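You operate a simulated robot arm through the tools that you are given. There is no shell and no other tool. Be economical: measure what you need, move in short steps, check, and stop when the job is done.

Carry out the task below with a simulated two-armed robot. There is one attempt and no reset: what you move stays moved.

JOB
Scent the purple bandana with three pumps from the green bottle.
Fine: it lies in the wall cabinet; shut the door and leave the bandana on the green mat.

It is judged by the outcome, as a careful person would: the job done as asked, and still so three seconds after it is handed in. It fails if anything else is knocked over, pushed out of place, dropped, spilled or broken.

ROBOT AND FRAMES
Two 7-joint arms with four-finger grippers on one trunk, on a base that drives. Base frame: it is fixed to the floor where the robot stands at the start and does not move with it; the origin is under the middle of the robot, x ahead of it, y to its left, z up. Readings come in m, degrees, newtons and seconds.
The left shoulder is at the start at [0.04, 0.181, 1.355], the right one opposite. With the tool pointing down near the work surface each hand reaches from about 0.1 to 0.78 m from the robot's upright axis, wherever it stands, measured 20 degrees to its own side. Places, roughly: green mat on the desk [0.1, 0.8, 0.9]; green pump bottle [0.5, 0.6, 0.9]; pink pump bottle [0.6, 0.5, 0.9]; wall cabinet door [0.7, -0.2, 1.5]; yellow pump bottle [0.6, 0.5, 0.9]. Payload 3.67 kg a hand.
The TCP of each hand is the grasp point between the finger pads, 0.028 m short of the fingertips. In the tool frame z runs along the fingers and y along their closing line. The gripper opens to 0.112 m. The gripper's body begins 0.073 m behind the TCP.
Orientation is that of the tool frame in the base frame, as a unit quaternion [x, y, z, w]. With the fingers straight down and closing along the base's y, the tool's x points along the base's -x, its y along +y and its z along -z.

CONTROLS
- The arms move only by the tool drive_tool. It takes "left_rows", "right_rows" or both (then of equal length, played together; a hand with none holds still); each is a list of rows, each an object (a shift or turn left out is 0, a gripper value left out holds the last) with "rot": the turn, a rotation vector about the tool's x, y, z in units of 5 degrees (1.0 is 5 degrees), a list of three; "dp": the shift along the tool's x, y, z in units of 20 mm (1.0 is 20 mm), a list of three; "gripper": the closure in counts, from 0 (fully open) to 255 (shut). In form: [{"rot": [ax, ay, az], "dp": [dx, dy, dz], "gripper": gripper}, ...]. A call has 1 to 20 rows; each row shifts and turns the commanded pose from where the row before left it, along the tool's axes as they then stand. A call with a number of a shift or a turn outside -1 to 1 is refused whole. Each row takes 0.2 s and may step no farther than 0.05 m and 8.6 degrees from the row before; otherwise, or with a gripper value out of range, the whole call is refused. A pose out of reach is approached as far as the arm can. The call stops where the force on the tool passes 90 N (or 10 N more than at its start, if that is more) or the arm is blocked; 0.2 s more then pass. The fingers move at their own pace and stop on an object; they squeeze with about 37 N. The grip force told is the motor's: it shows also when the fingers shut on nothing. Time passes only in rows, and 0.2 s behind the last, so rows that do not move let the fingers close. The reply holds the time, the measured pose of the TCP, the force on the tool along the base axes, the opening and the grip force, in the units named above and with some noise, with the torque about the TCP (base axes, N m) and any sound that the robot's microphone picked up, and new pictures: "show" is both (left out), scene, wrist or none (wrist: the cameras of the hands that moved).
- Cameras (640 x 400 px; columns grow to the right, rows downward): "scene" is now at [0.104, 0.0264, 1.5759]; the picture's right is [0.21, -0.98, 0.00], its down [-0.60, -0.13, -0.79] and it looks along [0.77, 0.17, -0.61] (base axes); focal length 214 px, centre (320, 200). "left" rides on the left gripper at [0.06, 0.018, -0.104] in its tool frame; the picture's right is [-0.29, 0.96, 0.00], its down [-0.80, -0.24, -0.55] and it looks along [-0.53, -0.16, 0.83] (tool axes); focal length 234 px, centre (320, 200). "right" rides on the right gripper at [0.06, -0.018, -0.104] in its tool frame; the picture's right is [0.29, 0.96, 0.00], its down [-0.80, 0.24, -0.55] and it looks along [-0.53, 0.16, 0.83] (tool axes); focal length 234 px, centre (320, 200). There is no depth. A picture from a camera that has moved, and an enlarged one, comes with that camera's place and axes in the base frame and with its lens. The place of the scene camera against the robot may be out by one fixed shift of up to 0.012 m in any direction.
- raise_lower(by): slides the trunk up (or, below 0, down) by that many m; the arms and the scene camera ride with it, the base frame stays. It gives what a move gives, with no picture.
- steer(legs): drives the robot by 1 to 6 legs, each [ahead, left, turn to the left] in m, m and degrees, along the robot's own axes; the way and the turn of a leg run together, so that a leg with both is an arc; at most 1.5 m and 180 degrees a leg. The arms and the cameras ride along, it lands a little off, and it stops where it bumps. It gives what a move gives, and a new picture of the scene camera.
- aim_head(pan, tilt): turns the head with the scene camera to pan (to the left, within 86 degrees either way) and tilt (down, from -29 to 69), counted from straight ahead of the robot. It gives what a move gives, and a new picture of the scene camera.
- zoom(camera, box): a new picture of the part [left, top, right, bottom] of that camera's present view, enlarged. The clock stands still meanwhile.
- close_job(): hands the job in; it is judged then, once.

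Go step by step. Nothing tells you exact positions but the pictures and the camera data: compare them with the known pose of the tool, close in by small moves and look again before you grip or let go. The budget is 120 turns and 260 pictures, counting those below and the enlarged ones. Unless the task says otherwise, let go and move clear before handing in, and close with one line.

The tools are called by a JSON object that holds its "name" and its "arguments". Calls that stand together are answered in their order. drive_tool: Moves the arms, as the interface text tells. Its arguments: {"type":"object","properties":{"left_rows":{"type":"array","items":{"type":"object","properties":{"rot":{"type":"array","items":{"type":"number"}},"dp":{"type":"array","items":{"type":"number"}},"gripper":{"type":"number"}}}},"right_rows":{"type":"array","items":{"type":"object","properties":{"rot":{"type":"array","items":{"type":"number"}},"dp":{"type":"array","items":{"type":"number"}},"gripper":{"type":"number"}}}},"show":{"type":"string","enum":["both","scene","wrist","none"]}},"required":[]} The other tools are called the same way: raise_lower (by) slides the trunk up or down; steer (legs) drives the base; aim_head (pan, tilt) turns the head that bears the scene camera; zoom (camera, box) takes an enlarged picture of a part of a camera's view; close_job () hands the job in.

At the start:

```text
t: 0.0
left_position: [0.5017, 0.49, 0.9999]
left_tcp_rot: [-0.001, 1.0, 0.0, 0.001]
left_contact_force: [-0.3, -0.1, -1.0]
left_ft_torque: [0.02, -0.01, 0.0]
left_width: 0.1118
left_grasp_force: 0.1
right_position: [0.5376, -0.0602, 0.9988]
right_tcp_rot: [0.0, 1.0, 0.001, 0.0]
right_contact_force: [-0.1, -0.8, -0.1]
right_ft_torque: [0.01, -0.01, -0.03]
right_width: 0.1121
right_grasp_force: 0.1
trunk travel left (down, up): [-0.475, 0.039]
robot x, y, heading: [0.0011, -0.0009, -0.2]
head pan, tilt: [12.2, 37.9]
```

scene: 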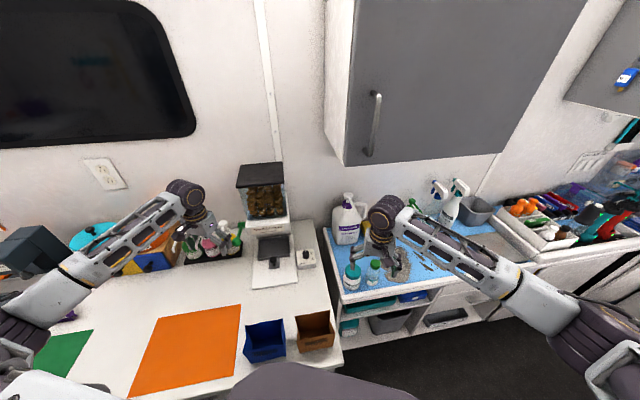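
right: 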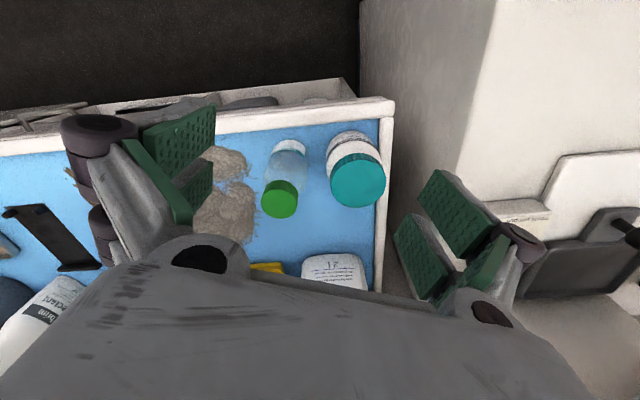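
left: 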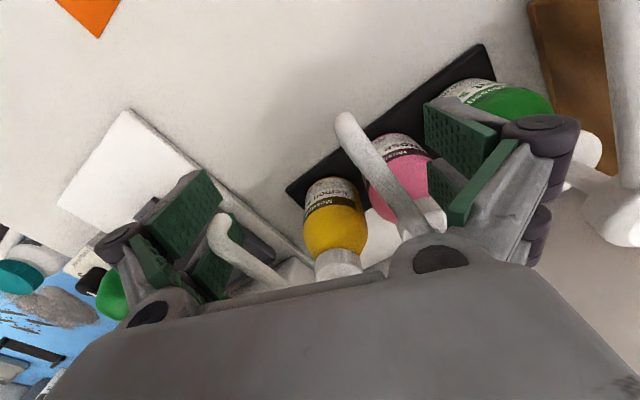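

I see the wall cabinet with a vertical handle near its left edge, and three pump bottles on a black tray on the desk. I will take closer looks before moving.

{"name": "zoom", "arguments": {"camera": "scene", "box": [300, 0, 600, 190]}}

{"name": "zoom", "arguments": {"camera": "scene", "box": [130, 170, 340, 300]}}

{"name": "aim_head", "arguments": {"pan": -15, "tilt": 10}}

```text
2.11 times, centred on (450, 95) of scene
camera zoom: at [0.104, 0.0264, 1.5759], right [0.21, -0.98, 0.0], down [-0.6, -0.13, -0.79], along [0.77, 0.17, -0.61], focal length 452 px, centre (46, 421)
```

zoom: 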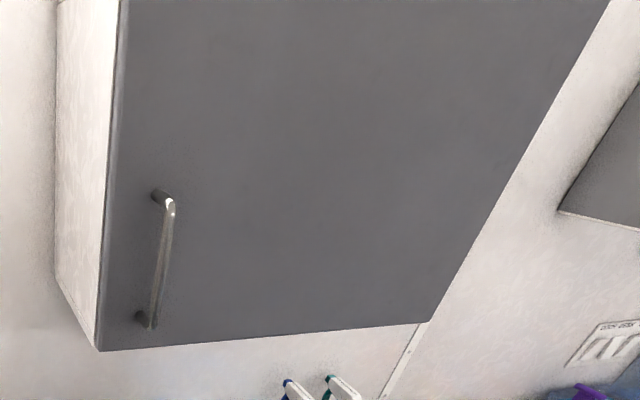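

```text
3.05 times, centred on (235, 235) of scene
camera zoom: at [0.104, 0.0264, 1.5759], right [0.21, -0.98, 0.0], down [-0.6, -0.13, -0.79], along [0.77, 0.17, -0.61], focal length 654 px, centre (579, 93)
```

zoom: 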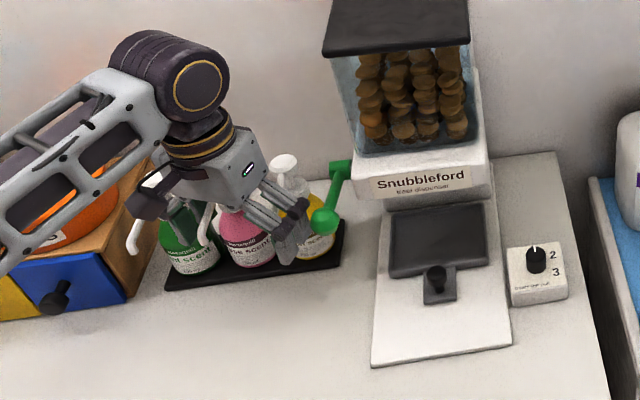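

```text
t: 0.9
left_position: [0.5011, 0.4916, 1.0]
left_tcp_rot: [-0.001, 1.0, 0.0, 0.0]
left_contact_force: [-0.6, 0.6, 0.0]
left_ft_torque: [0.0, -0.01, -0.04]
left_width: 0.112
left_grasp_force: 0.1
right_position: [0.5379, -0.0598, 0.9994]
right_tcp_rot: [-0.001, 1.0, 0.0, 0.0]
right_contact_force: [0.0, 0.2, 0.0]
right_ft_torque: [0.0, 0.05, -0.02]
right_width: 0.1121
right_grasp_force: 0.1
trunk travel left (down, up): [-0.475, 0.039]
robot x, y, heading: [-0.0001, -0.0011, -0.1]
head pan, tilt: [-15.0, 10.0]
camera scene: at [0.1094, -0.0157, 1.6204], right [-0.26, -0.97, 0.0], down [-0.17, 0.04, -0.98], along [0.95, -0.25, -0.17], focal length 214 px, centre (320, 200)
```

scene: 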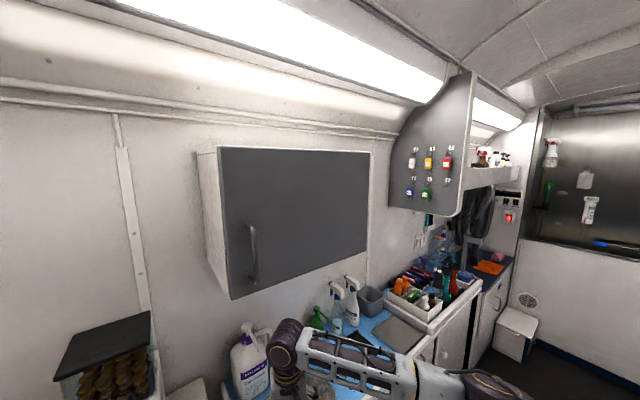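

The handle sits near x≈0.6, y≈0.01, z≈1.3–1.46; the hinge seems to be on the right. I raise and retract both hands first.

{"name": "drive_tool", "arguments": {"left_rows": [{"dp": [0, 0, -1]}, {"dp": [0, 0, -1]}, {"dp": [0, 0, -1]}, {"dp": [0, 0, -1]}, {"dp": [0, 0, -1]}, {"dp": [0, 0, -1]}, {"dp": [0, 0, -1]}, {"dp": [0, 0, -1]}, {"dp": [1, 0, 0]}, {"dp": [1, 0, 0]}, {"dp": [1, 0, 0]}, {"dp": [1, 0, 0]}], "right_rows": [{"dp": [0, 0, -1]}, {"dp": [0, 0, -1]}, {"dp": [0, 0, -1]}, {"dp": [1, 0, -1]}, {"dp": [1, 0, -1]}, {"dp": [1, 0, -1]}, {"dp": [1, 0, -1]}, {"dp": [1, 0, -1]}, {"dp": [0, 0, 0]}, {"dp": [0, 0, 0]}, {"dp": [0, 0, 0]}, {"dp": [0, 0, 0]}], "show": "none"}}

{"name": "steer", "arguments": {"legs": [[-0.2, 0, 0]]}}

{"name": "drive_tool", "arguments": {"right_rows": [{"rot": [0, -1, 0]}, {"rot": [0, -1, 0]}, {"rot": [0, -1, 0]}, {"rot": [0, -1, 0]}, {"rot": [0, -1, 0]}, {"rot": [0, -1, 0]}, {"rot": [0, -1, 0]}, {"rot": [0, -1, 0]}, {"rot": [0, -1, 0]}, {"rot": [0, -1, 0]}, {"rot": [0, -1, 0]}, {"rot": [0, -1, 0]}, {"rot": [0, -1, 0]}, {"rot": [0, -1, 0]}, {"rot": [0, -1, 0]}, {"rot": [0, -1, 0]}, {"rot": [0, -1, 0]}, {"rot": [0, -1, 0]}]}}

```text
t: 3.5
left_position: [0.4212, 0.4915, 1.1605]
left_tcp_rot: [-0.001, 1.0, 0.0, 0.001]
left_contact_force: [-0.1, -0.5, -0.6]
left_ft_torque: [0.0, -0.04, 0.02]
left_width: 0.1121
left_grasp_force: 0.1
right_position: [0.4371, -0.0599, 1.1601]
right_tcp_rot: [0.0, 1.0, 0.0, 0.0]
right_contact_force: [0.4, 1.1, 0.4]
right_ft_torque: [0.0, -0.01, 0.01]
right_width: 0.1121
right_grasp_force: 0.0
trunk travel left (down, up): [-0.475, 0.039]
robot x, y, heading: [0.0006, 0.0018, -0.2]
head pan, tilt: [-15.0, 10.0]
```

```text
t: 5.1
left_position: [0.2267, 0.4905, 1.1592]
left_tcp_rot: [0.001, 1.0, 0.0, -0.001]
left_contact_force: [-0.3, -0.1, -0.7]
left_ft_torque: [0.01, 0.01, 0.01]
left_width: 0.1119
left_grasp_force: 0.0
right_position: [0.243, -0.0604, 1.1599]
right_tcp_rot: [0.001, 1.0, 0.0, -0.001]
right_contact_force: [0.1, 0.9, -0.8]
right_ft_torque: [-0.04, 0.01, 0.0]
right_width: 0.1119
right_grasp_force: 0.0
trunk travel left (down, up): [-0.475, 0.039]
robot x, y, heading: [-0.1998, -0.0023, -0.2]
head pan, tilt: [-15.0, 10.0]
camera scene: at [-0.0853, -0.0159, 1.6202], right [-0.26, -0.97, 0.0], down [-0.17, 0.05, -0.98], along [0.95, -0.26, -0.18], focal length 214 px, centre (320, 200)
```

scene: 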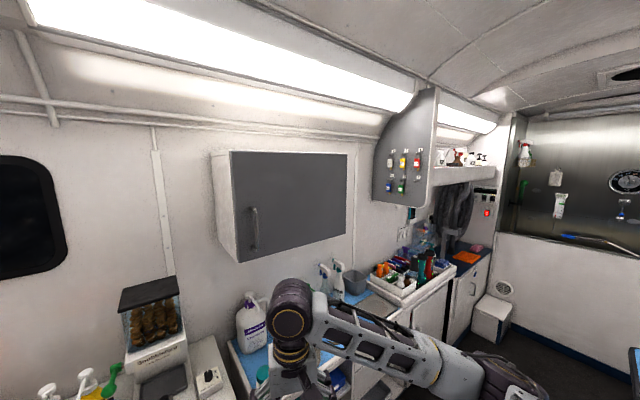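

```text
t: 8.9
left_position: [0.2245, 0.49, 1.1595]
left_tcp_rot: [0.001, 1.0, -0.001, -0.001]
left_contact_force: [0.0, -0.6, -0.9]
left_ft_torque: [-0.02, 0.02, 0.02]
left_width: 0.1118
left_grasp_force: 0.1
right_position: [0.2412, -0.0607, 1.1599]
right_tcp_rot: [0.001, 0.707, -0.001, 0.707]
right_contact_force: [0.1, 0.5, 0.1]
right_ft_torque: [0.01, 0.01, -0.01]
right_width: 0.1122
right_grasp_force: 0.1
trunk travel left (down, up): [-0.475, 0.039]
robot x, y, heading: [-0.1968, -0.0016, -0.1]
head pan, tilt: [-15.0, 10.0]
camera scene: at [-0.088, -0.016, 1.6205], right [-0.26, -0.97, 0.0], down [-0.17, 0.05, -0.98], along [0.95, -0.26, -0.17], focal length 214 px, centre (320, 200)
camera right: at [0.1366, -0.0796, 1.1001], right [0.0, 0.96, -0.29], down [-0.56, 0.24, 0.8], along [0.83, 0.16, 0.53], focal length 234 px, centre (320, 200)
```

scene: 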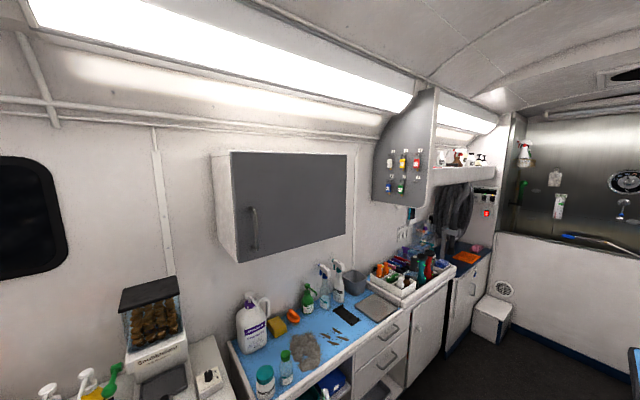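
right: 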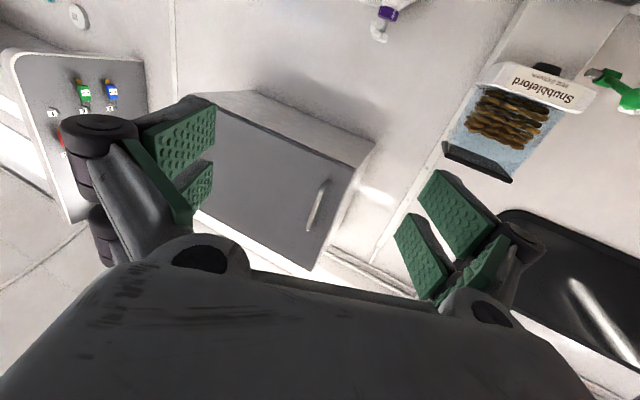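

I zoom both views to triangulate the handle.

{"name": "zoom", "arguments": {"camera": "scene", "box": [200, 140, 360, 270]}}

{"name": "zoom", "arguments": {"camera": "right", "box": [200, 80, 400, 280]}}

```text
3.08 times, centred on (280, 205) of scene
camera zoom: at [-0.088, -0.016, 1.6205], right [-0.26, -0.97, 0.0], down [-0.17, 0.05, -0.98], along [0.95, -0.26, -0.17], focal length 660 px, centre (443, 185)
```

zoom: 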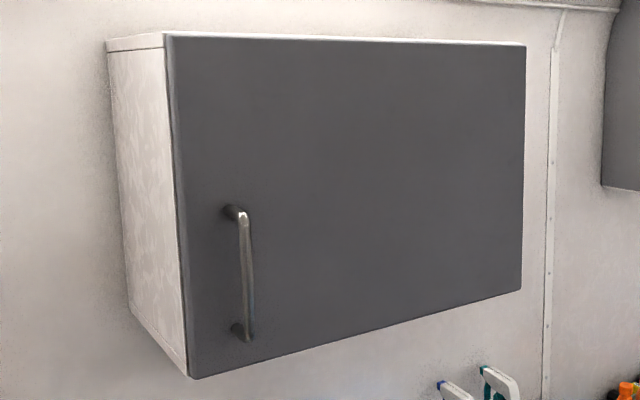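

```text
2.00 times, centred on (300, 180) of right
camera zoom: at [0.1366, -0.0796, 1.1001], right [0.0, 0.96, -0.29], down [-0.56, 0.24, 0.8], along [0.83, 0.16, 0.53], focal length 468 px, centre (360, 240)
```

zoom: 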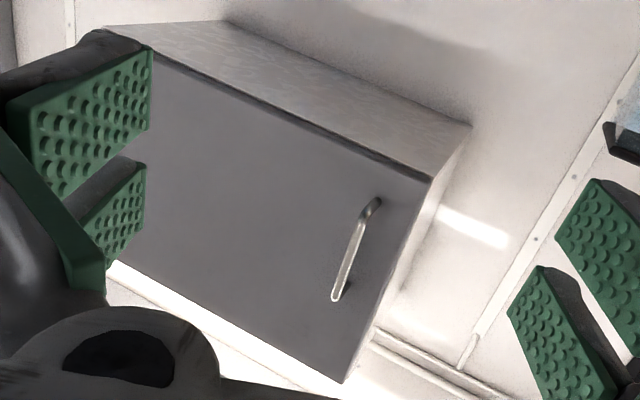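

The door appears to be angled about 23° from the base's y, with the handle bar at about (0.585, 0.0, 1.35–1.48) and the hinge at about (0.79, −0.32). I move the right hand to a pre-grasp 0.1 m short of the bar.

{"name": "drive_tool", "arguments": {"right_rows": [{"rot": [-0.92, 0, 0]}, {"rot": [-0.92, 0, 0]}, {"rot": [-0.92, 0, 0]}, {"rot": [-0.92, 0, 0]}, {"rot": [-0.92, 0, 0]}, {"dp": [-0.98, -0.3, 0.92]}, {"dp": [-0.98, -0.3, 0.92]}, {"dp": [-0.98, -0.3, 0.92]}, {"dp": [-0.98, -0.3, 0.92]}, {"dp": [-0.98, -0.3, 0.92]}, {"dp": [-0.98, -0.3, 0.92]}, {"dp": [-0.98, -0.3, 0.92]}, {"dp": [-0.98, -0.3, 0.92]}, {"dp": [-0.98, -0.3, 0.92]}, {"dp": [-0.98, -0.3, 0.92]}, {"dp": [-0.98, -0.3, 0.92]}, {"dp": [-0.98, -0.3, 0.92]}, {"dp": [-0.98, -0.3, 0.92]}]}}

```text
t: 12.7
left_position: [0.2248, 0.4906, 1.1597]
left_tcp_rot: [0.001, 1.0, 0.001, 0.0]
left_contact_force: [1.2, 1.2, -0.5]
left_ft_torque: [-0.04, 0.01, 0.01]
left_width: 0.112
left_grasp_force: 0.0
right_position: [0.4938, -0.0398, 1.4148]
right_tcp_rot: [-0.14, 0.694, 0.14, 0.692]
right_contact_force: [0.0, -0.4, 0.2]
right_ft_torque: [0.0, -0.03, 0.01]
right_width: 0.1119
right_grasp_force: 0.0
trunk travel left (down, up): [-0.475, 0.039]
robot x, y, heading: [-0.1931, 0.0004, 0.0]
head pan, tilt: [-15.0, 10.0]
camera scene: at [-0.0869, -0.0154, 1.6204], right [-0.26, -0.97, 0.0], down [-0.17, 0.04, -0.98], along [0.95, -0.26, -0.17], focal length 214 px, centre (320, 200)
camera right: at [0.4037, -0.0968, 1.3543], right [-0.37, 0.88, -0.29], down [-0.6, 0.01, 0.8], along [0.71, 0.47, 0.53], focal length 234 px, centre (320, 200)
```

scene: 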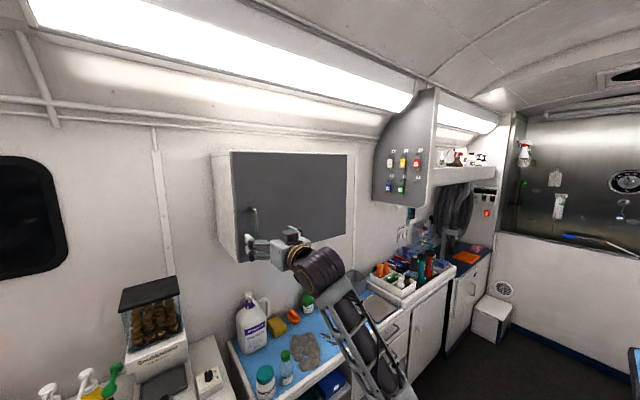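
right: 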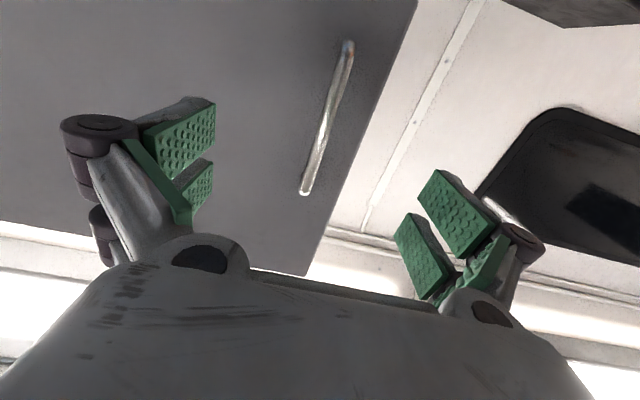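

The wrist view confirms the bar at about (0.587, 0.003), centred between the fingers. I advance 0.092 m and close.

{"name": "drive_tool", "arguments": {"right_rows": [{"dp": [0, 0.1, 1]}, {"dp": [0, 0, 1]}, {"dp": [0, 0, 1]}, {"dp": [0, 0, 1]}, {"dp": [0, 0, 0.6]}, {"gripper": 255}, {}, {}, {}, {}]}}

```text
t: 14.9
left_position: [0.2256, 0.4902, 1.1613]
left_tcp_rot: [0.001, 1.0, 0.0, 0.0]
left_contact_force: [0.7, 0.2, 0.2]
left_ft_torque: [0.01, -0.02, 0.0]
left_width: 0.1118
left_grasp_force: 0.0
right_position: [0.5753, -0.002, 1.415]
right_tcp_rot: [-0.14, 0.693, 0.14, 0.693]
right_contact_force: [-0.9, 0.9, -0.9]
right_ft_torque: [0.04, -0.04, 0.0]
right_width: 0.0108
right_grasp_force: 44.7
trunk travel left (down, up): [-0.475, 0.039]
robot x, y, heading: [-0.1993, 0.0011, 0.1]
head pan, tilt: [-15.0, 10.0]
camera scene: at [-0.0876, -0.0157, 1.6204], right [-0.26, -0.97, 0.0], down [-0.17, 0.04, -0.98], along [0.95, -0.26, -0.17], focal length 214 px, centre (320, 200)
camera right: at [0.4867, -0.0591, 1.3542], right [-0.37, 0.88, -0.29], down [-0.6, 0.01, 0.8], along [0.7, 0.47, 0.53], focal length 234 px, centre (320, 200)
```

scene: 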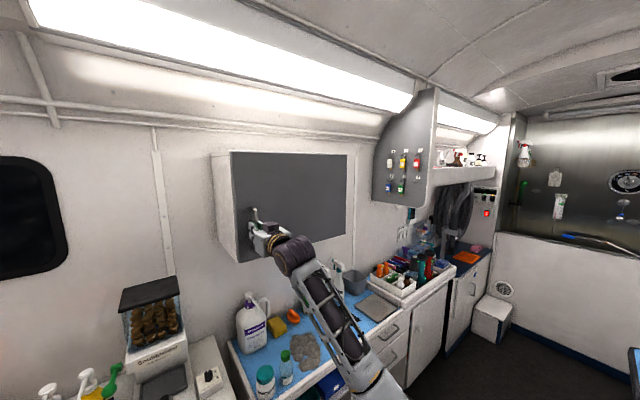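
right: 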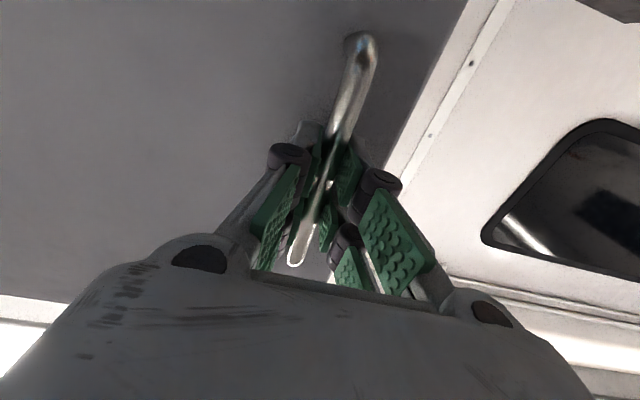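

The bar is held (10.8 mm opening). I pull along an arc of about 0.36 m around the right-hand hinge, first 15°.

{"name": "drive_tool", "arguments": {"right_rows": [{"dp": [0, -0.1, -0.94], "rot": [-0.6, 0, 0]}, {"dp": [0, -0.12, -0.94], "rot": [-0.6, 0, 0]}, {"dp": [0, -0.12, -0.94], "rot": [-0.6, 0, 0]}, {"dp": [0, -0.12, -0.94], "rot": [-0.6, 0, 0]}, {"dp": [0, -0.12, -0.94], "rot": [-0.6, 0, 0]}]}}

```text
t: 16.1
left_position: [0.2239, 0.491, 1.1595]
left_tcp_rot: [0.0, 1.0, 0.0, 0.0]
left_contact_force: [0.6, 0.6, 0.2]
left_ft_torque: [0.05, -0.02, 0.02]
left_width: 0.112
left_grasp_force: 0.0
right_position: [0.4979, -0.0574, 1.4141]
right_tcp_rot: [-0.231, 0.669, 0.231, 0.668]
right_contact_force: [-3.3, 4.1, -5.5]
right_ft_torque: [0.39, -0.42, -0.09]
right_width: 0.0108
right_grasp_force: 45.1
trunk travel left (down, up): [-0.475, 0.039]
robot x, y, heading: [-0.2001, 0.0044, -0.2]
head pan, tilt: [-15.0, 10.0]
camera scene: at [-0.0887, -0.0158, 1.6205], right [-0.26, -0.97, 0.0], down [-0.17, 0.04, -0.98], along [0.95, -0.26, -0.17], focal length 214 px, centre (320, 200)
camera right: at [0.4262, -0.135, 1.3544], right [-0.59, 0.75, -0.29], down [-0.58, -0.15, 0.8], along [0.56, 0.64, 0.53], focal length 234 px, centre (320, 200)
```

scene: 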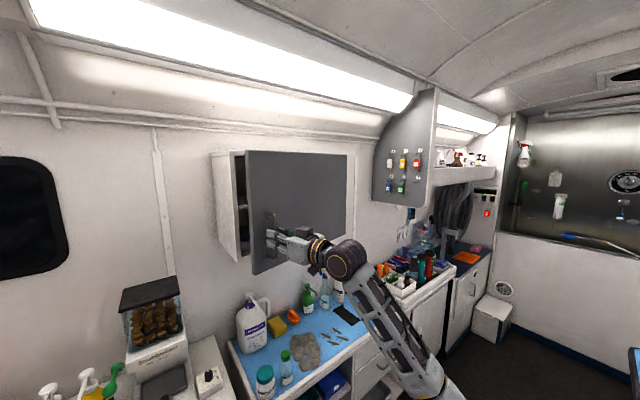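
right: 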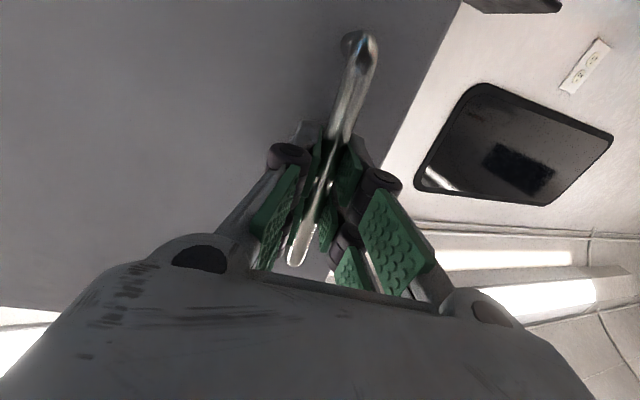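

The door opens with little force. I continue the arc.

{"name": "drive_tool", "arguments": {"right_rows": [{"dp": [0, -0.12, -0.94], "rot": [-0.6, 0, 0]}, {"dp": [0, -0.12, -0.94], "rot": [-0.6, 0, 0]}, {"dp": [0, -0.12, -0.94], "rot": [-0.6, 0, 0]}, {"dp": [0, -0.12, -0.94], "rot": [-0.6, 0, 0]}, {"dp": [0, -0.12, -0.94], "rot": [-0.6, 0, 0]}, {"dp": [0, -0.12, -0.94], "rot": [-0.6, 0, 0]}, {"dp": [0, -0.12, -0.94], "rot": [-0.6, 0, 0]}, {"dp": [0, -0.12, -0.94], "rot": [-0.6, 0, 0]}, {"dp": [0, -0.12, -0.94], "rot": [-0.6, 0, 0]}, {"dp": [0, -0.12, -0.94], "rot": [-0.6, 0, 0]}]}}

```text
t: 18.3
left_position: [0.2163, 0.494, 1.1613]
left_tcp_rot: [0.0, 1.0, -0.001, 0.004]
left_contact_force: [-0.2, -0.3, -0.5]
left_ft_torque: [0.0, -0.04, 0.03]
left_width: 0.1121
left_grasp_force: 0.1
right_position: [0.3879, -0.2087, 1.4148]
right_tcp_rot: [-0.406, 0.586, 0.395, 0.58]
right_contact_force: [-62.4, 27.6, -37.2]
right_ft_torque: [0.6, 1.02, 0.16]
right_width: 0.0111
right_grasp_force: 45.2
trunk travel left (down, up): [-0.475, 0.039]
robot x, y, heading: [-0.2003, -0.0031, -0.1]
head pan, tilt: [-15.0, 10.0]
camera scene: at [-0.0998, -0.0115, 1.6212], right [-0.26, -0.97, 0.0], down [-0.16, 0.04, -0.99], along [0.95, -0.26, -0.17], focal length 214 px, centre (320, 200)
camera right: at [0.3658, -0.3135, 1.3567], right [-0.89, 0.34, -0.3], down [-0.42, -0.42, 0.8], along [0.15, 0.84, 0.52], focal length 234 px, centre (320, 200)
```

scene: 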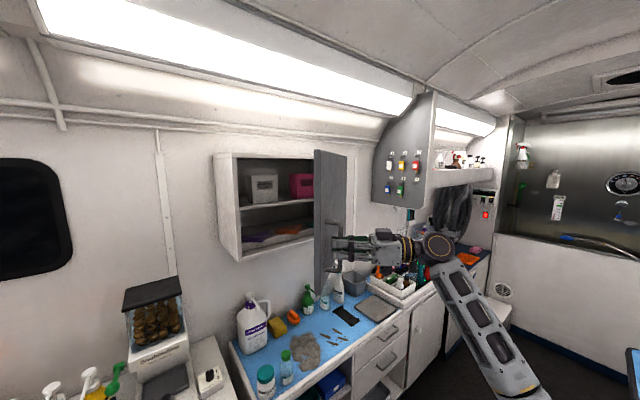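
right: 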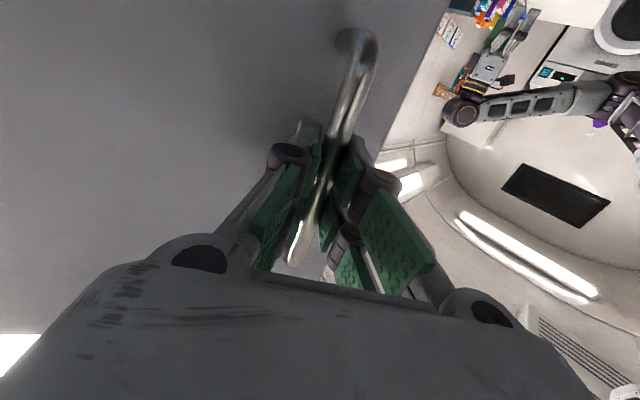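

The force points radially, so my radius was too small: the hinge is nearer (0.79, −0.375), with r≈0.43. I ease outward and continue on the corrected arc.

{"name": "drive_tool", "arguments": {"right_rows": [{"dp": [0, 0.5, 0]}, {"dp": [0, 0.3, -0.4]}, {"dp": [0, 0, -1], "rot": [-0.4, 0, 0]}, {"dp": [0, 0, -1], "rot": [-0.4, 0, 0]}]}}

```text
t: 19.3
left_position: [0.2253, 0.4899, 1.1606]
left_tcp_rot: [0.001, 1.0, 0.001, 0.001]
left_contact_force: [0.5, -1.0, -0.2]
left_ft_torque: [0.0, 0.01, 0.02]
left_width: 0.1119
left_grasp_force: 0.0
right_position: [0.3679, -0.2574, 1.4148]
right_tcp_rot: [-0.414, 0.573, 0.414, 0.573]
right_contact_force: [-12.7, 4.7, -12.3]
right_ft_torque: [-1.28, 0.82, 0.05]
right_width: 0.0107
right_grasp_force: 44.9
trunk travel left (down, up): [-0.475, 0.039]
robot x, y, heading: [-0.1976, 0.0014, -0.3]
head pan, tilt: [-15.0, 10.0]
camera scene: at [-0.0892, -0.0162, 1.6206], right [-0.26, -0.97, 0.0], down [-0.17, 0.05, -0.98], along [0.95, -0.26, -0.17], focal length 214 px, centre (320, 200)
camera right: at [0.3526, -0.362, 1.3553], right [-0.91, 0.3, -0.29], down [-0.4, -0.45, 0.8], along [0.11, 0.84, 0.53], focal length 234 px, centre (320, 200)
```

scene: 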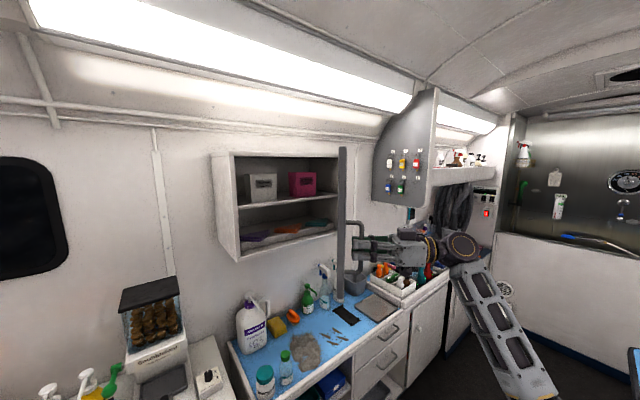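
right: 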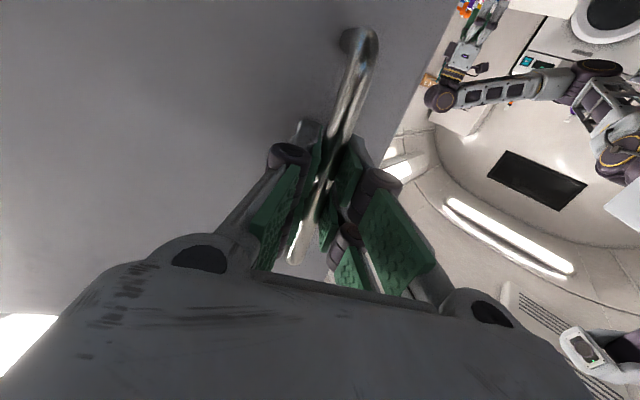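

Forces are low again. I continue along the arc.

{"name": "drive_tool", "arguments": {"right_rows": [{"dp": [0, 0.05, -1], "rot": [-0.53, 0, 0]}, {"dp": [0, 0.05, -1], "rot": [-0.53, 0, 0]}, {"dp": [0, 0.05, -1], "rot": [-0.53, 0, 0]}, {"dp": [0, 0.05, -1], "rot": [-0.53, 0, 0]}, {"dp": [0, 0, -1], "rot": [-0.53, 0, 0]}, {"dp": [0, 0, -1], "rot": [-0.53, 0, 0]}, {"dp": [0, 0, -1], "rot": [-0.53, 0, 0]}, {"dp": [0, 0, -1], "rot": [-0.53, 0, 0]}]}}

```text
t: 21.1
left_position: [0.2307, 0.4927, 1.1572]
left_tcp_rot: [0.0, 1.0, -0.001, -0.003]
left_contact_force: [-0.2, 0.7, 0.4]
left_ft_torque: [-0.02, 0.02, -0.04]
left_width: 0.1122
left_grasp_force: 0.0
right_position: [0.3524, -0.4094, 1.4158]
right_tcp_rot: [-0.508, 0.487, 0.515, 0.489]
right_contact_force: [47.6, 2.8, 31.4]
right_ft_torque: [-0.4, -0.94, -0.18]
right_width: 0.0107
right_grasp_force: 44.8
trunk travel left (down, up): [-0.475, 0.039]
robot x, y, heading: [-0.197, -0.0011, -0.1]
head pan, tilt: [-15.0, 10.0]
camera scene: at [-0.0788, -0.0131, 1.6199], right [-0.26, -0.97, 0.0], down [-0.17, 0.04, -0.98], along [0.95, -0.26, -0.18], focal length 214 px, centre (320, 200)
camera right: at [0.3737, -0.5123, 1.3545], right [-0.96, -0.04, -0.28], down [-0.21, -0.57, 0.79], along [-0.2, 0.82, 0.54], focal length 234 px, centre (320, 200)
```

scene: 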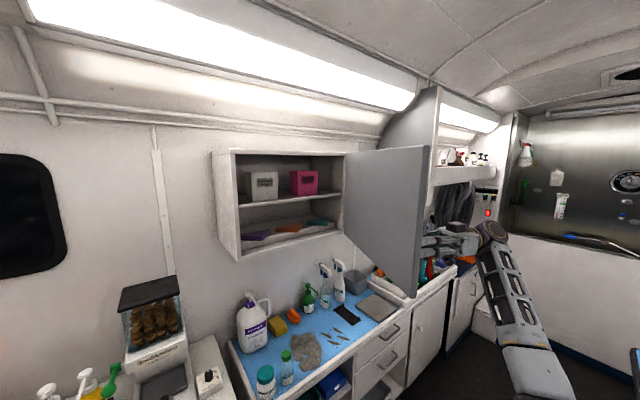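
right: 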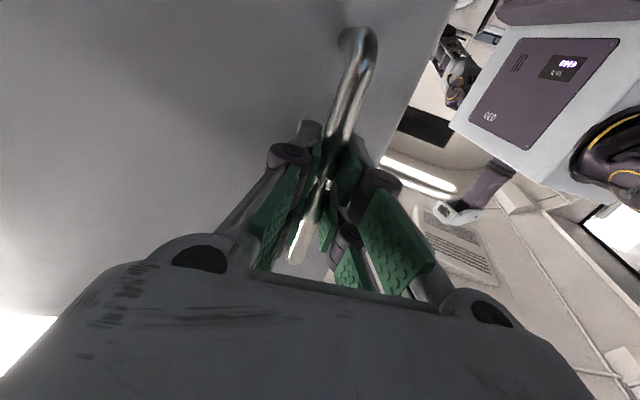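

The door is about 65–80° open. I relax the radial load, release, and back the right hand off on the door's outer side; then I look inside the cabinet.

{"name": "drive_tool", "arguments": {"right_rows": [{"dp": [0, -0.5, 0]}, {"gripper": 0}, {}, {}, {}, {"dp": [0, 0, -1]}, {"dp": [0, 0, -1]}, {"dp": [0, 0, -1]}, {"dp": [0, 0, -1]}, {"dp": [0, 0, -1]}, {"dp": [0, 0, -1]}], "show": "none"}}

{"name": "aim_head", "arguments": {"pan": 5, "tilt": 15}}

{"name": "zoom", "arguments": {"camera": "scene", "box": [280, 120, 460, 240]}}

```text
t: 23.5
left_position: [0.227, 0.4901, 1.1589]
left_tcp_rot: [0.001, 1.0, 0.001, -0.002]
left_contact_force: [0.5, 0.4, -0.3]
left_ft_torque: [0.01, 0.02, -0.01]
left_width: 0.1121
left_grasp_force: 0.1
right_position: [0.3594, -0.5127, 1.4154]
right_tcp_rot: [0.513, -0.487, -0.512, -0.487]
right_contact_force: [0.0, -0.6, 0.6]
right_ft_torque: [0.02, -0.01, 0.01]
right_width: 0.1121
right_grasp_force: 0.1
right hand out of reach, approached as far as the arm can: row 11
trunk travel left (down, up): [-0.475, 0.039]
robot x, y, heading: [-0.197, -0.0015, -0.1]
head pan, tilt: [-15.0, 10.0]
```

```text
t: 24.4
left_position: [0.2251, 0.4898, 1.1599]
left_tcp_rot: [0.001, 1.0, 0.0, 0.0]
left_contact_force: [-0.8, -0.8, -0.1]
left_ft_torque: [0.02, 0.0, 0.0]
left_width: 0.112
left_grasp_force: 0.1
right_position: [0.3568, -0.5135, 1.4154]
right_tcp_rot: [-0.512, 0.487, 0.513, 0.487]
right_contact_force: [0.8, 0.1, 0.0]
right_ft_torque: [0.0, 0.0, -0.01]
right_width: 0.1119
right_grasp_force: 0.1
trunk travel left (down, up): [-0.475, 0.039]
robot x, y, heading: [-0.1981, 0.0009, 0.0]
head pan, tilt: [5.0, 15.0]
camera scene: at [-0.0846, 0.0158, 1.6123], right [0.08, -1.0, 0.0], down [-0.26, -0.02, -0.97], along [0.96, 0.08, -0.26], focal length 214 px, centre (320, 200)
```

scene: 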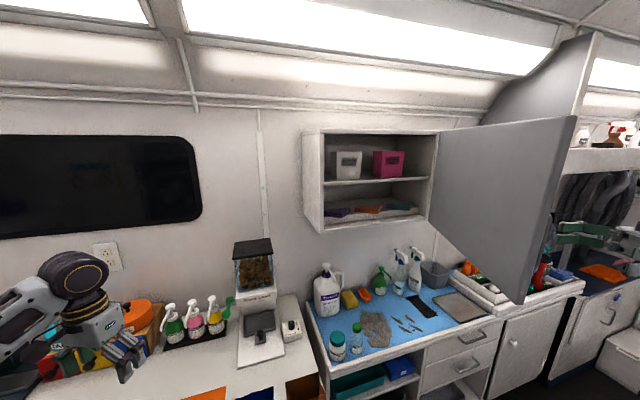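

```text
3.33 times, centred on (370, 180) of scene
camera zoom: at [-0.0846, 0.0158, 1.6123], right [0.08, -1.0, 0.0], down [-0.26, -0.02, -0.97], along [0.96, 0.08, -0.26], focal length 715 px, centre (153, 267)
```

zoom: 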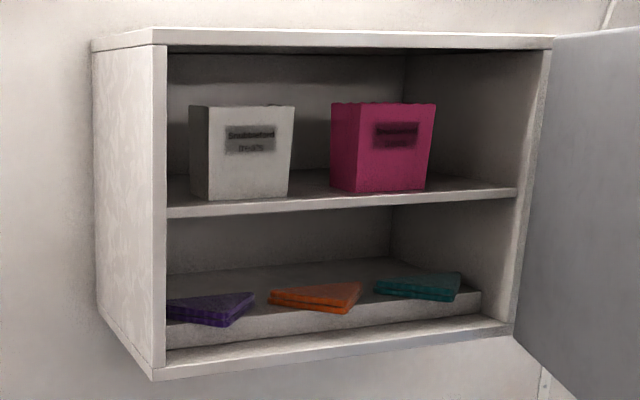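

Three folded bandanas lie on a step in the lower compartment; purple is the leftmost, at about (0.68, 0.02, 1.36). I'll fetch it with the left hand and leave the right hand outside the door for shutting; I drive ahead 0.15 m and roll the left hand so that its camera comes on top.

{"name": "steer", "arguments": {"legs": [[0.15, 0, 0]]}}

{"name": "drive_tool", "arguments": {"left_rows": [{"rot": [0, 0, 1], "dp": [0, 0, -0.5]}, {"rot": [0, 0, 1], "dp": [0, 0, -0.5]}, {"rot": [0, 0, 1], "dp": [0, 0, -0.5]}, {"rot": [0, 0, 1], "dp": [0, 0, -0.5]}, {"rot": [0, 0, 1], "dp": [0, 0, -0.5]}, {"rot": [0, 0, 1], "dp": [0, 0, -0.5]}, {"rot": [0, 0, 1], "dp": [0, 0, -0.5]}, {"rot": [0, 0, 1], "dp": [0, 0, -0.5]}, {"rot": [0, 0, 1], "dp": [0, 0, -0.5]}, {"rot": [0, 0, 1], "dp": [0, 0, -0.5]}, {"rot": [0, 0, 1]}, {"rot": [0, 0, 1]}, {"rot": [0, 0, 1]}, {"rot": [0, 0, 1]}, {"rot": [0, 0, 1]}, {"rot": [0, 0, 1]}, {"rot": [0, 0, 1]}, {"rot": [0, 0, 1]}], "show": "none"}}

{"name": "drive_tool", "arguments": {"left_rows": [{"rot": [0, 0, 1]}, {"rot": [0, 0, 1]}, {"rot": [0, 0, 1]}, {"rot": [0, 0, 1]}, {"rot": [0, 0, 1]}, {"rot": [0, 0, 1]}, {"rot": [0, 0, 1]}, {"rot": [0, 0, 1]}, {"rot": [0, 0, 1]}, {"rot": [0, 0, 1]}, {"rot": [0, 0, 1]}, {"rot": [0, 0, 1]}, {"rot": [0, 0, 1]}, {"rot": [0, 0, 1]}, {"rot": [0, 0, 1]}, {"rot": [0, 0, 1]}, {"rot": [0, 0, 1]}, {"rot": [0, 0, 1]}], "show": "scene"}}

```text
t: 25.8
left_position: [0.373, 0.49, 1.162]
left_tcp_rot: [0.001, 1.0, 0.0, 0.001]
left_contact_force: [-1.0, 0.7, -0.5]
left_ft_torque: [0.0, -0.06, -0.02]
left_width: 0.1122
left_grasp_force: 0.0
right_position: [0.5046, -0.512, 1.4171]
right_tcp_rot: [0.513, -0.487, -0.512, -0.487]
right_contact_force: [0.3, -0.1, -0.1]
right_ft_torque: [0.0, -0.03, -0.04]
right_width: 0.1119
right_grasp_force: 0.0
trunk travel left (down, up): [-0.475, 0.039]
robot x, y, heading: [-0.0477, -0.0006, 0.1]
head pan, tilt: [5.0, 15.0]
camera scene: at [0.0628, 0.0159, 1.6126], right [0.09, -1.0, 0.0], down [-0.26, -0.02, -0.97], along [0.96, 0.08, -0.26], focal length 214 px, centre (320, 200)
```

scene: 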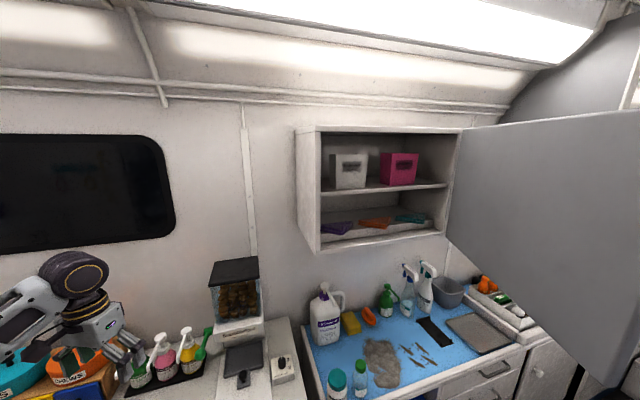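

```text
t: 29.6
left_position: [0.3756, 0.4887, 1.2607]
left_tcp_rot: [0.708, 0.706, 0.0, 0.0]
left_contact_force: [0.6, -0.3, -0.3]
left_ft_torque: [0.0, 0.0, 0.03]
left_width: 0.112
left_grasp_force: 0.1
right_position: [0.5075, -0.5142, 1.4155]
right_tcp_rot: [0.513, -0.487, -0.513, -0.487]
right_contact_force: [-0.5, 0.7, 0.5]
right_ft_torque: [-0.01, 0.04, -0.04]
right_width: 0.1118
right_grasp_force: 0.1
trunk travel left (down, up): [-0.475, 0.039]
robot x, y, heading: [-0.0457, -0.0042, 0.1]
head pan, tilt: [5.0, 15.0]
```

```text
t: 33.4
left_position: [0.3759, 0.4906, 1.2607]
left_tcp_rot: [1.0, -0.001, 0.0, 0.001]
left_contact_force: [-1.1, -0.5, -0.9]
left_ft_torque: [-0.01, -0.01, 0.03]
left_width: 0.1122
left_grasp_force: 0.1
right_position: [0.5074, -0.5135, 1.4155]
right_tcp_rot: [-0.513, 0.486, 0.513, 0.486]
right_contact_force: [-0.2, 0.2, -0.7]
right_ft_torque: [0.02, 0.0, 0.0]
right_width: 0.1118
right_grasp_force: 0.1
trunk travel left (down, up): [-0.475, 0.039]
robot x, y, heading: [-0.0455, -0.0017, -0.2]
head pan, tilt: [5.0, 15.0]
camera scene: at [0.0661, 0.0159, 1.6123], right [0.09, -1.0, 0.0], down [-0.26, -0.02, -0.97], along [0.96, 0.08, -0.26], focal length 214 px, centre (320, 200)
```

scene: 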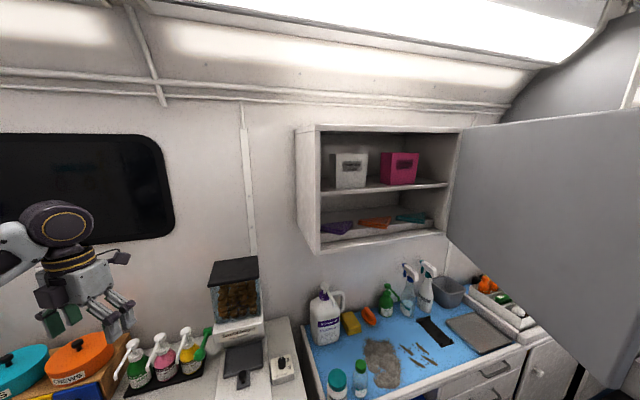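

The roll worked. Now I yaw 21° and pitch the left hand forward (15° down from level).

{"name": "drive_tool", "arguments": {"left_rows": [{"rot": [0, 0, -0.84]}, {"rot": [0, 0, -0.84]}, {"rot": [0, 0, -0.84]}, {"rot": [0, 0, -0.84]}, {"rot": [0, 0, -0.84]}, {"rot": [0, 1, 0]}, {"rot": [0, 1, 0]}, {"rot": [0, 1, 0]}, {"rot": [0, 1, 0]}, {"rot": [0, 1, 0]}, {"rot": [0, 1, 0]}, {"rot": [0, 1, 0]}, {"rot": [0, 1, 0]}, {"rot": [0, 1, 0]}, {"rot": [0, 1, 0]}, {"rot": [0, 1, 0]}, {"rot": [0, 1, 0]}, {"rot": [0, 1, 0]}, {"rot": [0, 1, 0]}, {"rot": [0, 1, 0]}], "show": "scene"}}

```text
t: 37.6
left_position: [0.4196, 0.5258, 1.2639]
left_tcp_rot: [0.78, 0.144, 0.599, -0.111]
left_contact_force: [0.3, -0.6, -0.7]
left_ft_torque: [0.0, -0.02, -0.02]
left_width: 0.1118
left_grasp_force: 0.2
left hand out of reach, approached as far as the arm can: row 15, 16, 17, 18, 19, 20
right_position: [0.5068, -0.5132, 1.4154]
right_tcp_rot: [0.512, -0.488, -0.512, -0.487]
right_contact_force: [-0.1, -0.2, -0.5]
right_ft_torque: [0.0, -0.02, -0.06]
right_width: 0.1121
right_grasp_force: 0.1
trunk travel left (down, up): [-0.475, 0.039]
robot x, y, heading: [-0.0461, 0.0017, 0.0]
head pan, tilt: [5.0, 15.0]
camera scene: at [0.0656, 0.0155, 1.6123], right [0.09, -1.0, 0.0], down [-0.26, -0.02, -0.97], along [0.96, 0.08, -0.26], focal length 214 px, centre (320, 200)
```

scene: 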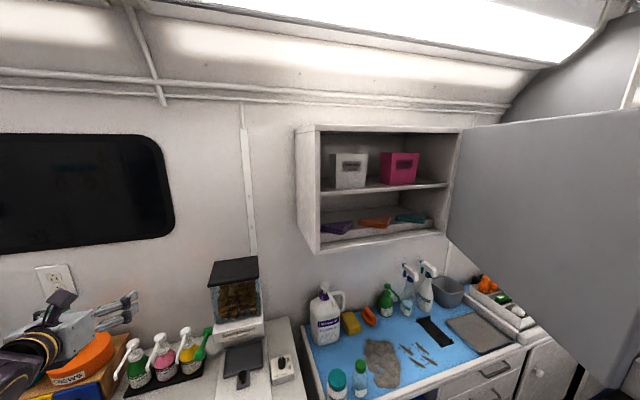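

The orientation was reached but the position is off near the body. I raise the hand, then move it across toward the cabinet.

{"name": "drive_tool", "arguments": {"left_rows": [{"dp": [0.88, 0.5, 0]}, {"dp": [0.88, 0.5, 0]}, {"dp": [0.88, 0.5, 0]}, {"dp": [0.88, 0.5, 0]}, {"dp": [0.88, 0.5, 0]}, {"dp": [0.88, 0.5, 0]}, {"dp": [0.88, 0.5, 0]}, {"dp": [0.88, 0.5, 0]}, {"dp": [0, 1, -0.2]}, {"dp": [0, 1, -0.2]}, {"dp": [0, 1, -0.2]}, {"dp": [0, 1, -0.2]}, {"dp": [0, 1, -0.2]}, {"dp": [0, 1, -0.2]}, {"dp": [0, 1, -0.2]}, {"dp": [0, 1, -0.2]}, {"dp": [0, 1, -0.2]}, {"dp": [0, 1, -0.2]}]}}

```text
t: 41.4
left_position: [0.5179, 0.2605, 1.4106]
left_tcp_rot: [0.781, 0.144, 0.598, -0.111]
left_contact_force: [0.1, 0.0, 0.2]
left_ft_torque: [-0.01, 0.02, 0.01]
left_width: 0.1121
left_grasp_force: 0.2
right_position: [0.5071, -0.5139, 1.4136]
right_tcp_rot: [-0.511, 0.487, 0.513, 0.488]
right_contact_force: [-0.1, -0.1, 0.6]
right_ft_torque: [-0.01, -0.03, 0.02]
right_width: 0.1124
right_grasp_force: 0.1
trunk travel left (down, up): [-0.475, 0.039]
robot x, y, heading: [-0.0477, -0.0017, 0.1]
head pan, tilt: [5.0, 15.0]
camera scene: at [0.0664, 0.014, 1.6123], right [0.09, -1.0, 0.0], down [-0.26, -0.02, -0.97], along [0.96, 0.08, -0.26], focal length 214 px, centre (320, 200)
camera left: at [0.4439, 0.213, 1.4962], right [0.27, -0.92, -0.28], down [-0.78, -0.04, -0.63], along [0.57, 0.39, -0.73], focal length 234 px, centre (320, 200)
```

scene: 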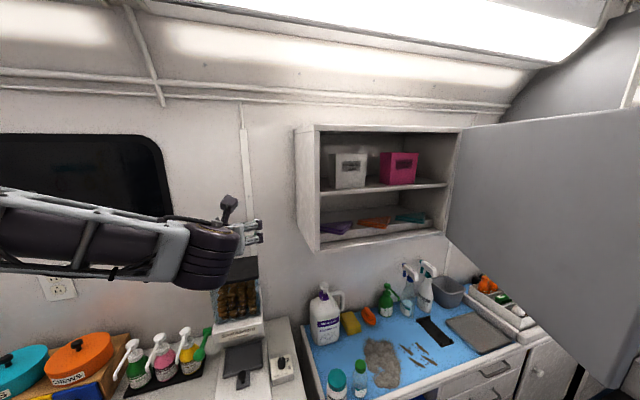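
left: 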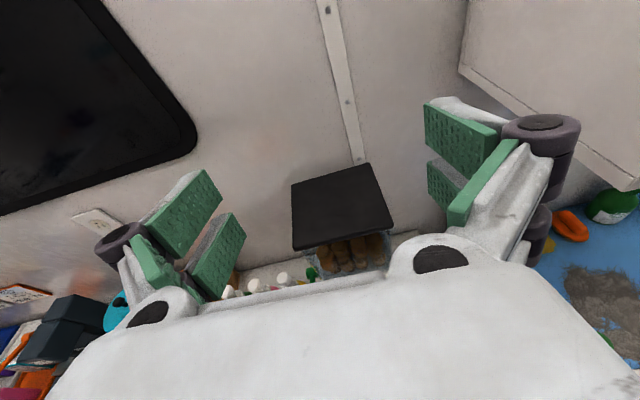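

Good view of the cabinet now; I zoom before the arm covers it.

{"name": "zoom", "arguments": {"camera": "scene", "box": [290, 170, 450, 270]}}

{"name": "drive_tool", "arguments": {"left_rows": [{"dp": [0, 1, -0.3]}, {"dp": [0, 1, -0.3]}, {"dp": [0, 1, -0.3]}, {"dp": [0, 1, -0.3]}, {"dp": [0, 1, -0.3]}, {"dp": [0, 1, -0.3]}, {"dp": [0, 1, -0.3]}, {"dp": [0, 1, -0.3]}, {"dp": [0, 1, -0.3]}, {"dp": [0, 1, -0.3]}, {"dp": [0, 1, -0.3]}, {"dp": [0, 1, -0.3]}]}}

```text
4.00 times, centred on (370, 220) of scene
camera zoom: at [0.0664, 0.014, 1.6123], right [0.09, -1.0, 0.0], down [-0.26, -0.02, -0.97], along [0.96, 0.08, -0.26], focal length 858 px, centre (120, 120)
```

zoom: 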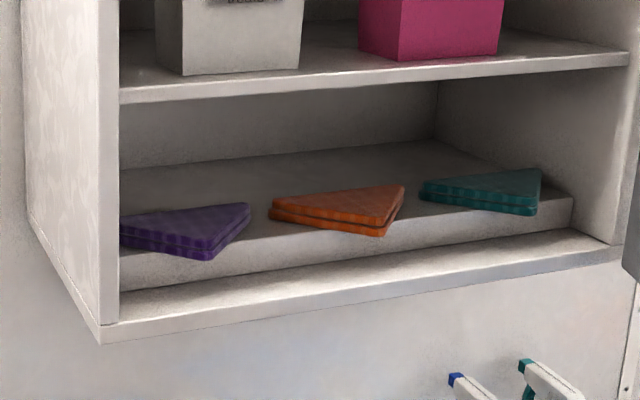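

```text
t: 44.0
left_position: [0.5293, 0.1088, 1.4222]
left_tcp_rot: [0.78, 0.144, 0.599, -0.11]
left_contact_force: [-0.2, -0.2, -0.8]
left_ft_torque: [-0.04, 0.0, 0.04]
left_width: 0.1121
left_grasp_force: 0.0
left hand out of reach, approached as far as the arm can: row 8, 9, 10, 11, 12
right_position: [0.5062, -0.5126, 1.4151]
right_tcp_rot: [-0.513, 0.487, 0.513, 0.487]
right_contact_force: [0.7, 0.2, -0.6]
right_ft_torque: [-0.01, -0.02, 0.03]
right_width: 0.1119
right_grasp_force: 0.0
trunk travel left (down, up): [-0.475, 0.039]
robot x, y, heading: [-0.0457, 0.002, -0.3]
head pan, tilt: [5.0, 15.0]
camera scene: at [0.0656, 0.0159, 1.6123], right [0.09, -1.0, 0.0], down [-0.26, -0.02, -0.97], along [0.96, 0.08, -0.26], focal length 214 px, centre (320, 200)
camera left: at [0.4562, 0.0593, 1.5076], right [0.27, -0.92, -0.28], down [-0.78, -0.04, -0.63], along [0.57, 0.39, -0.73], focal length 234 px, centre (320, 200)
```

scene: 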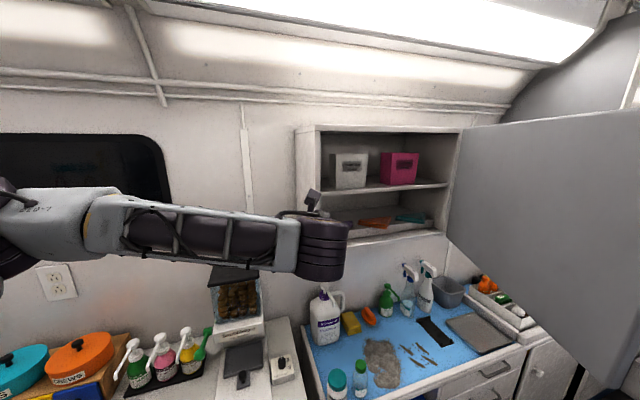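
left: 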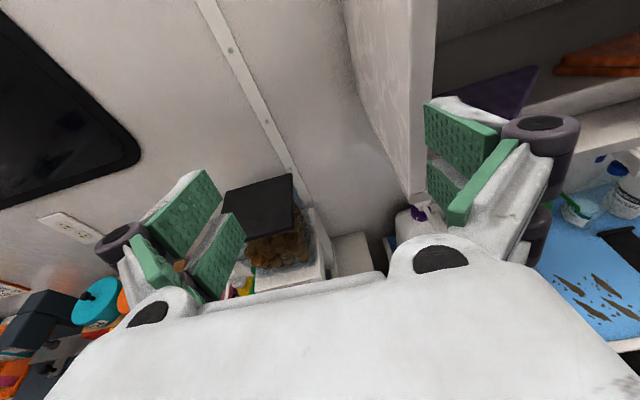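

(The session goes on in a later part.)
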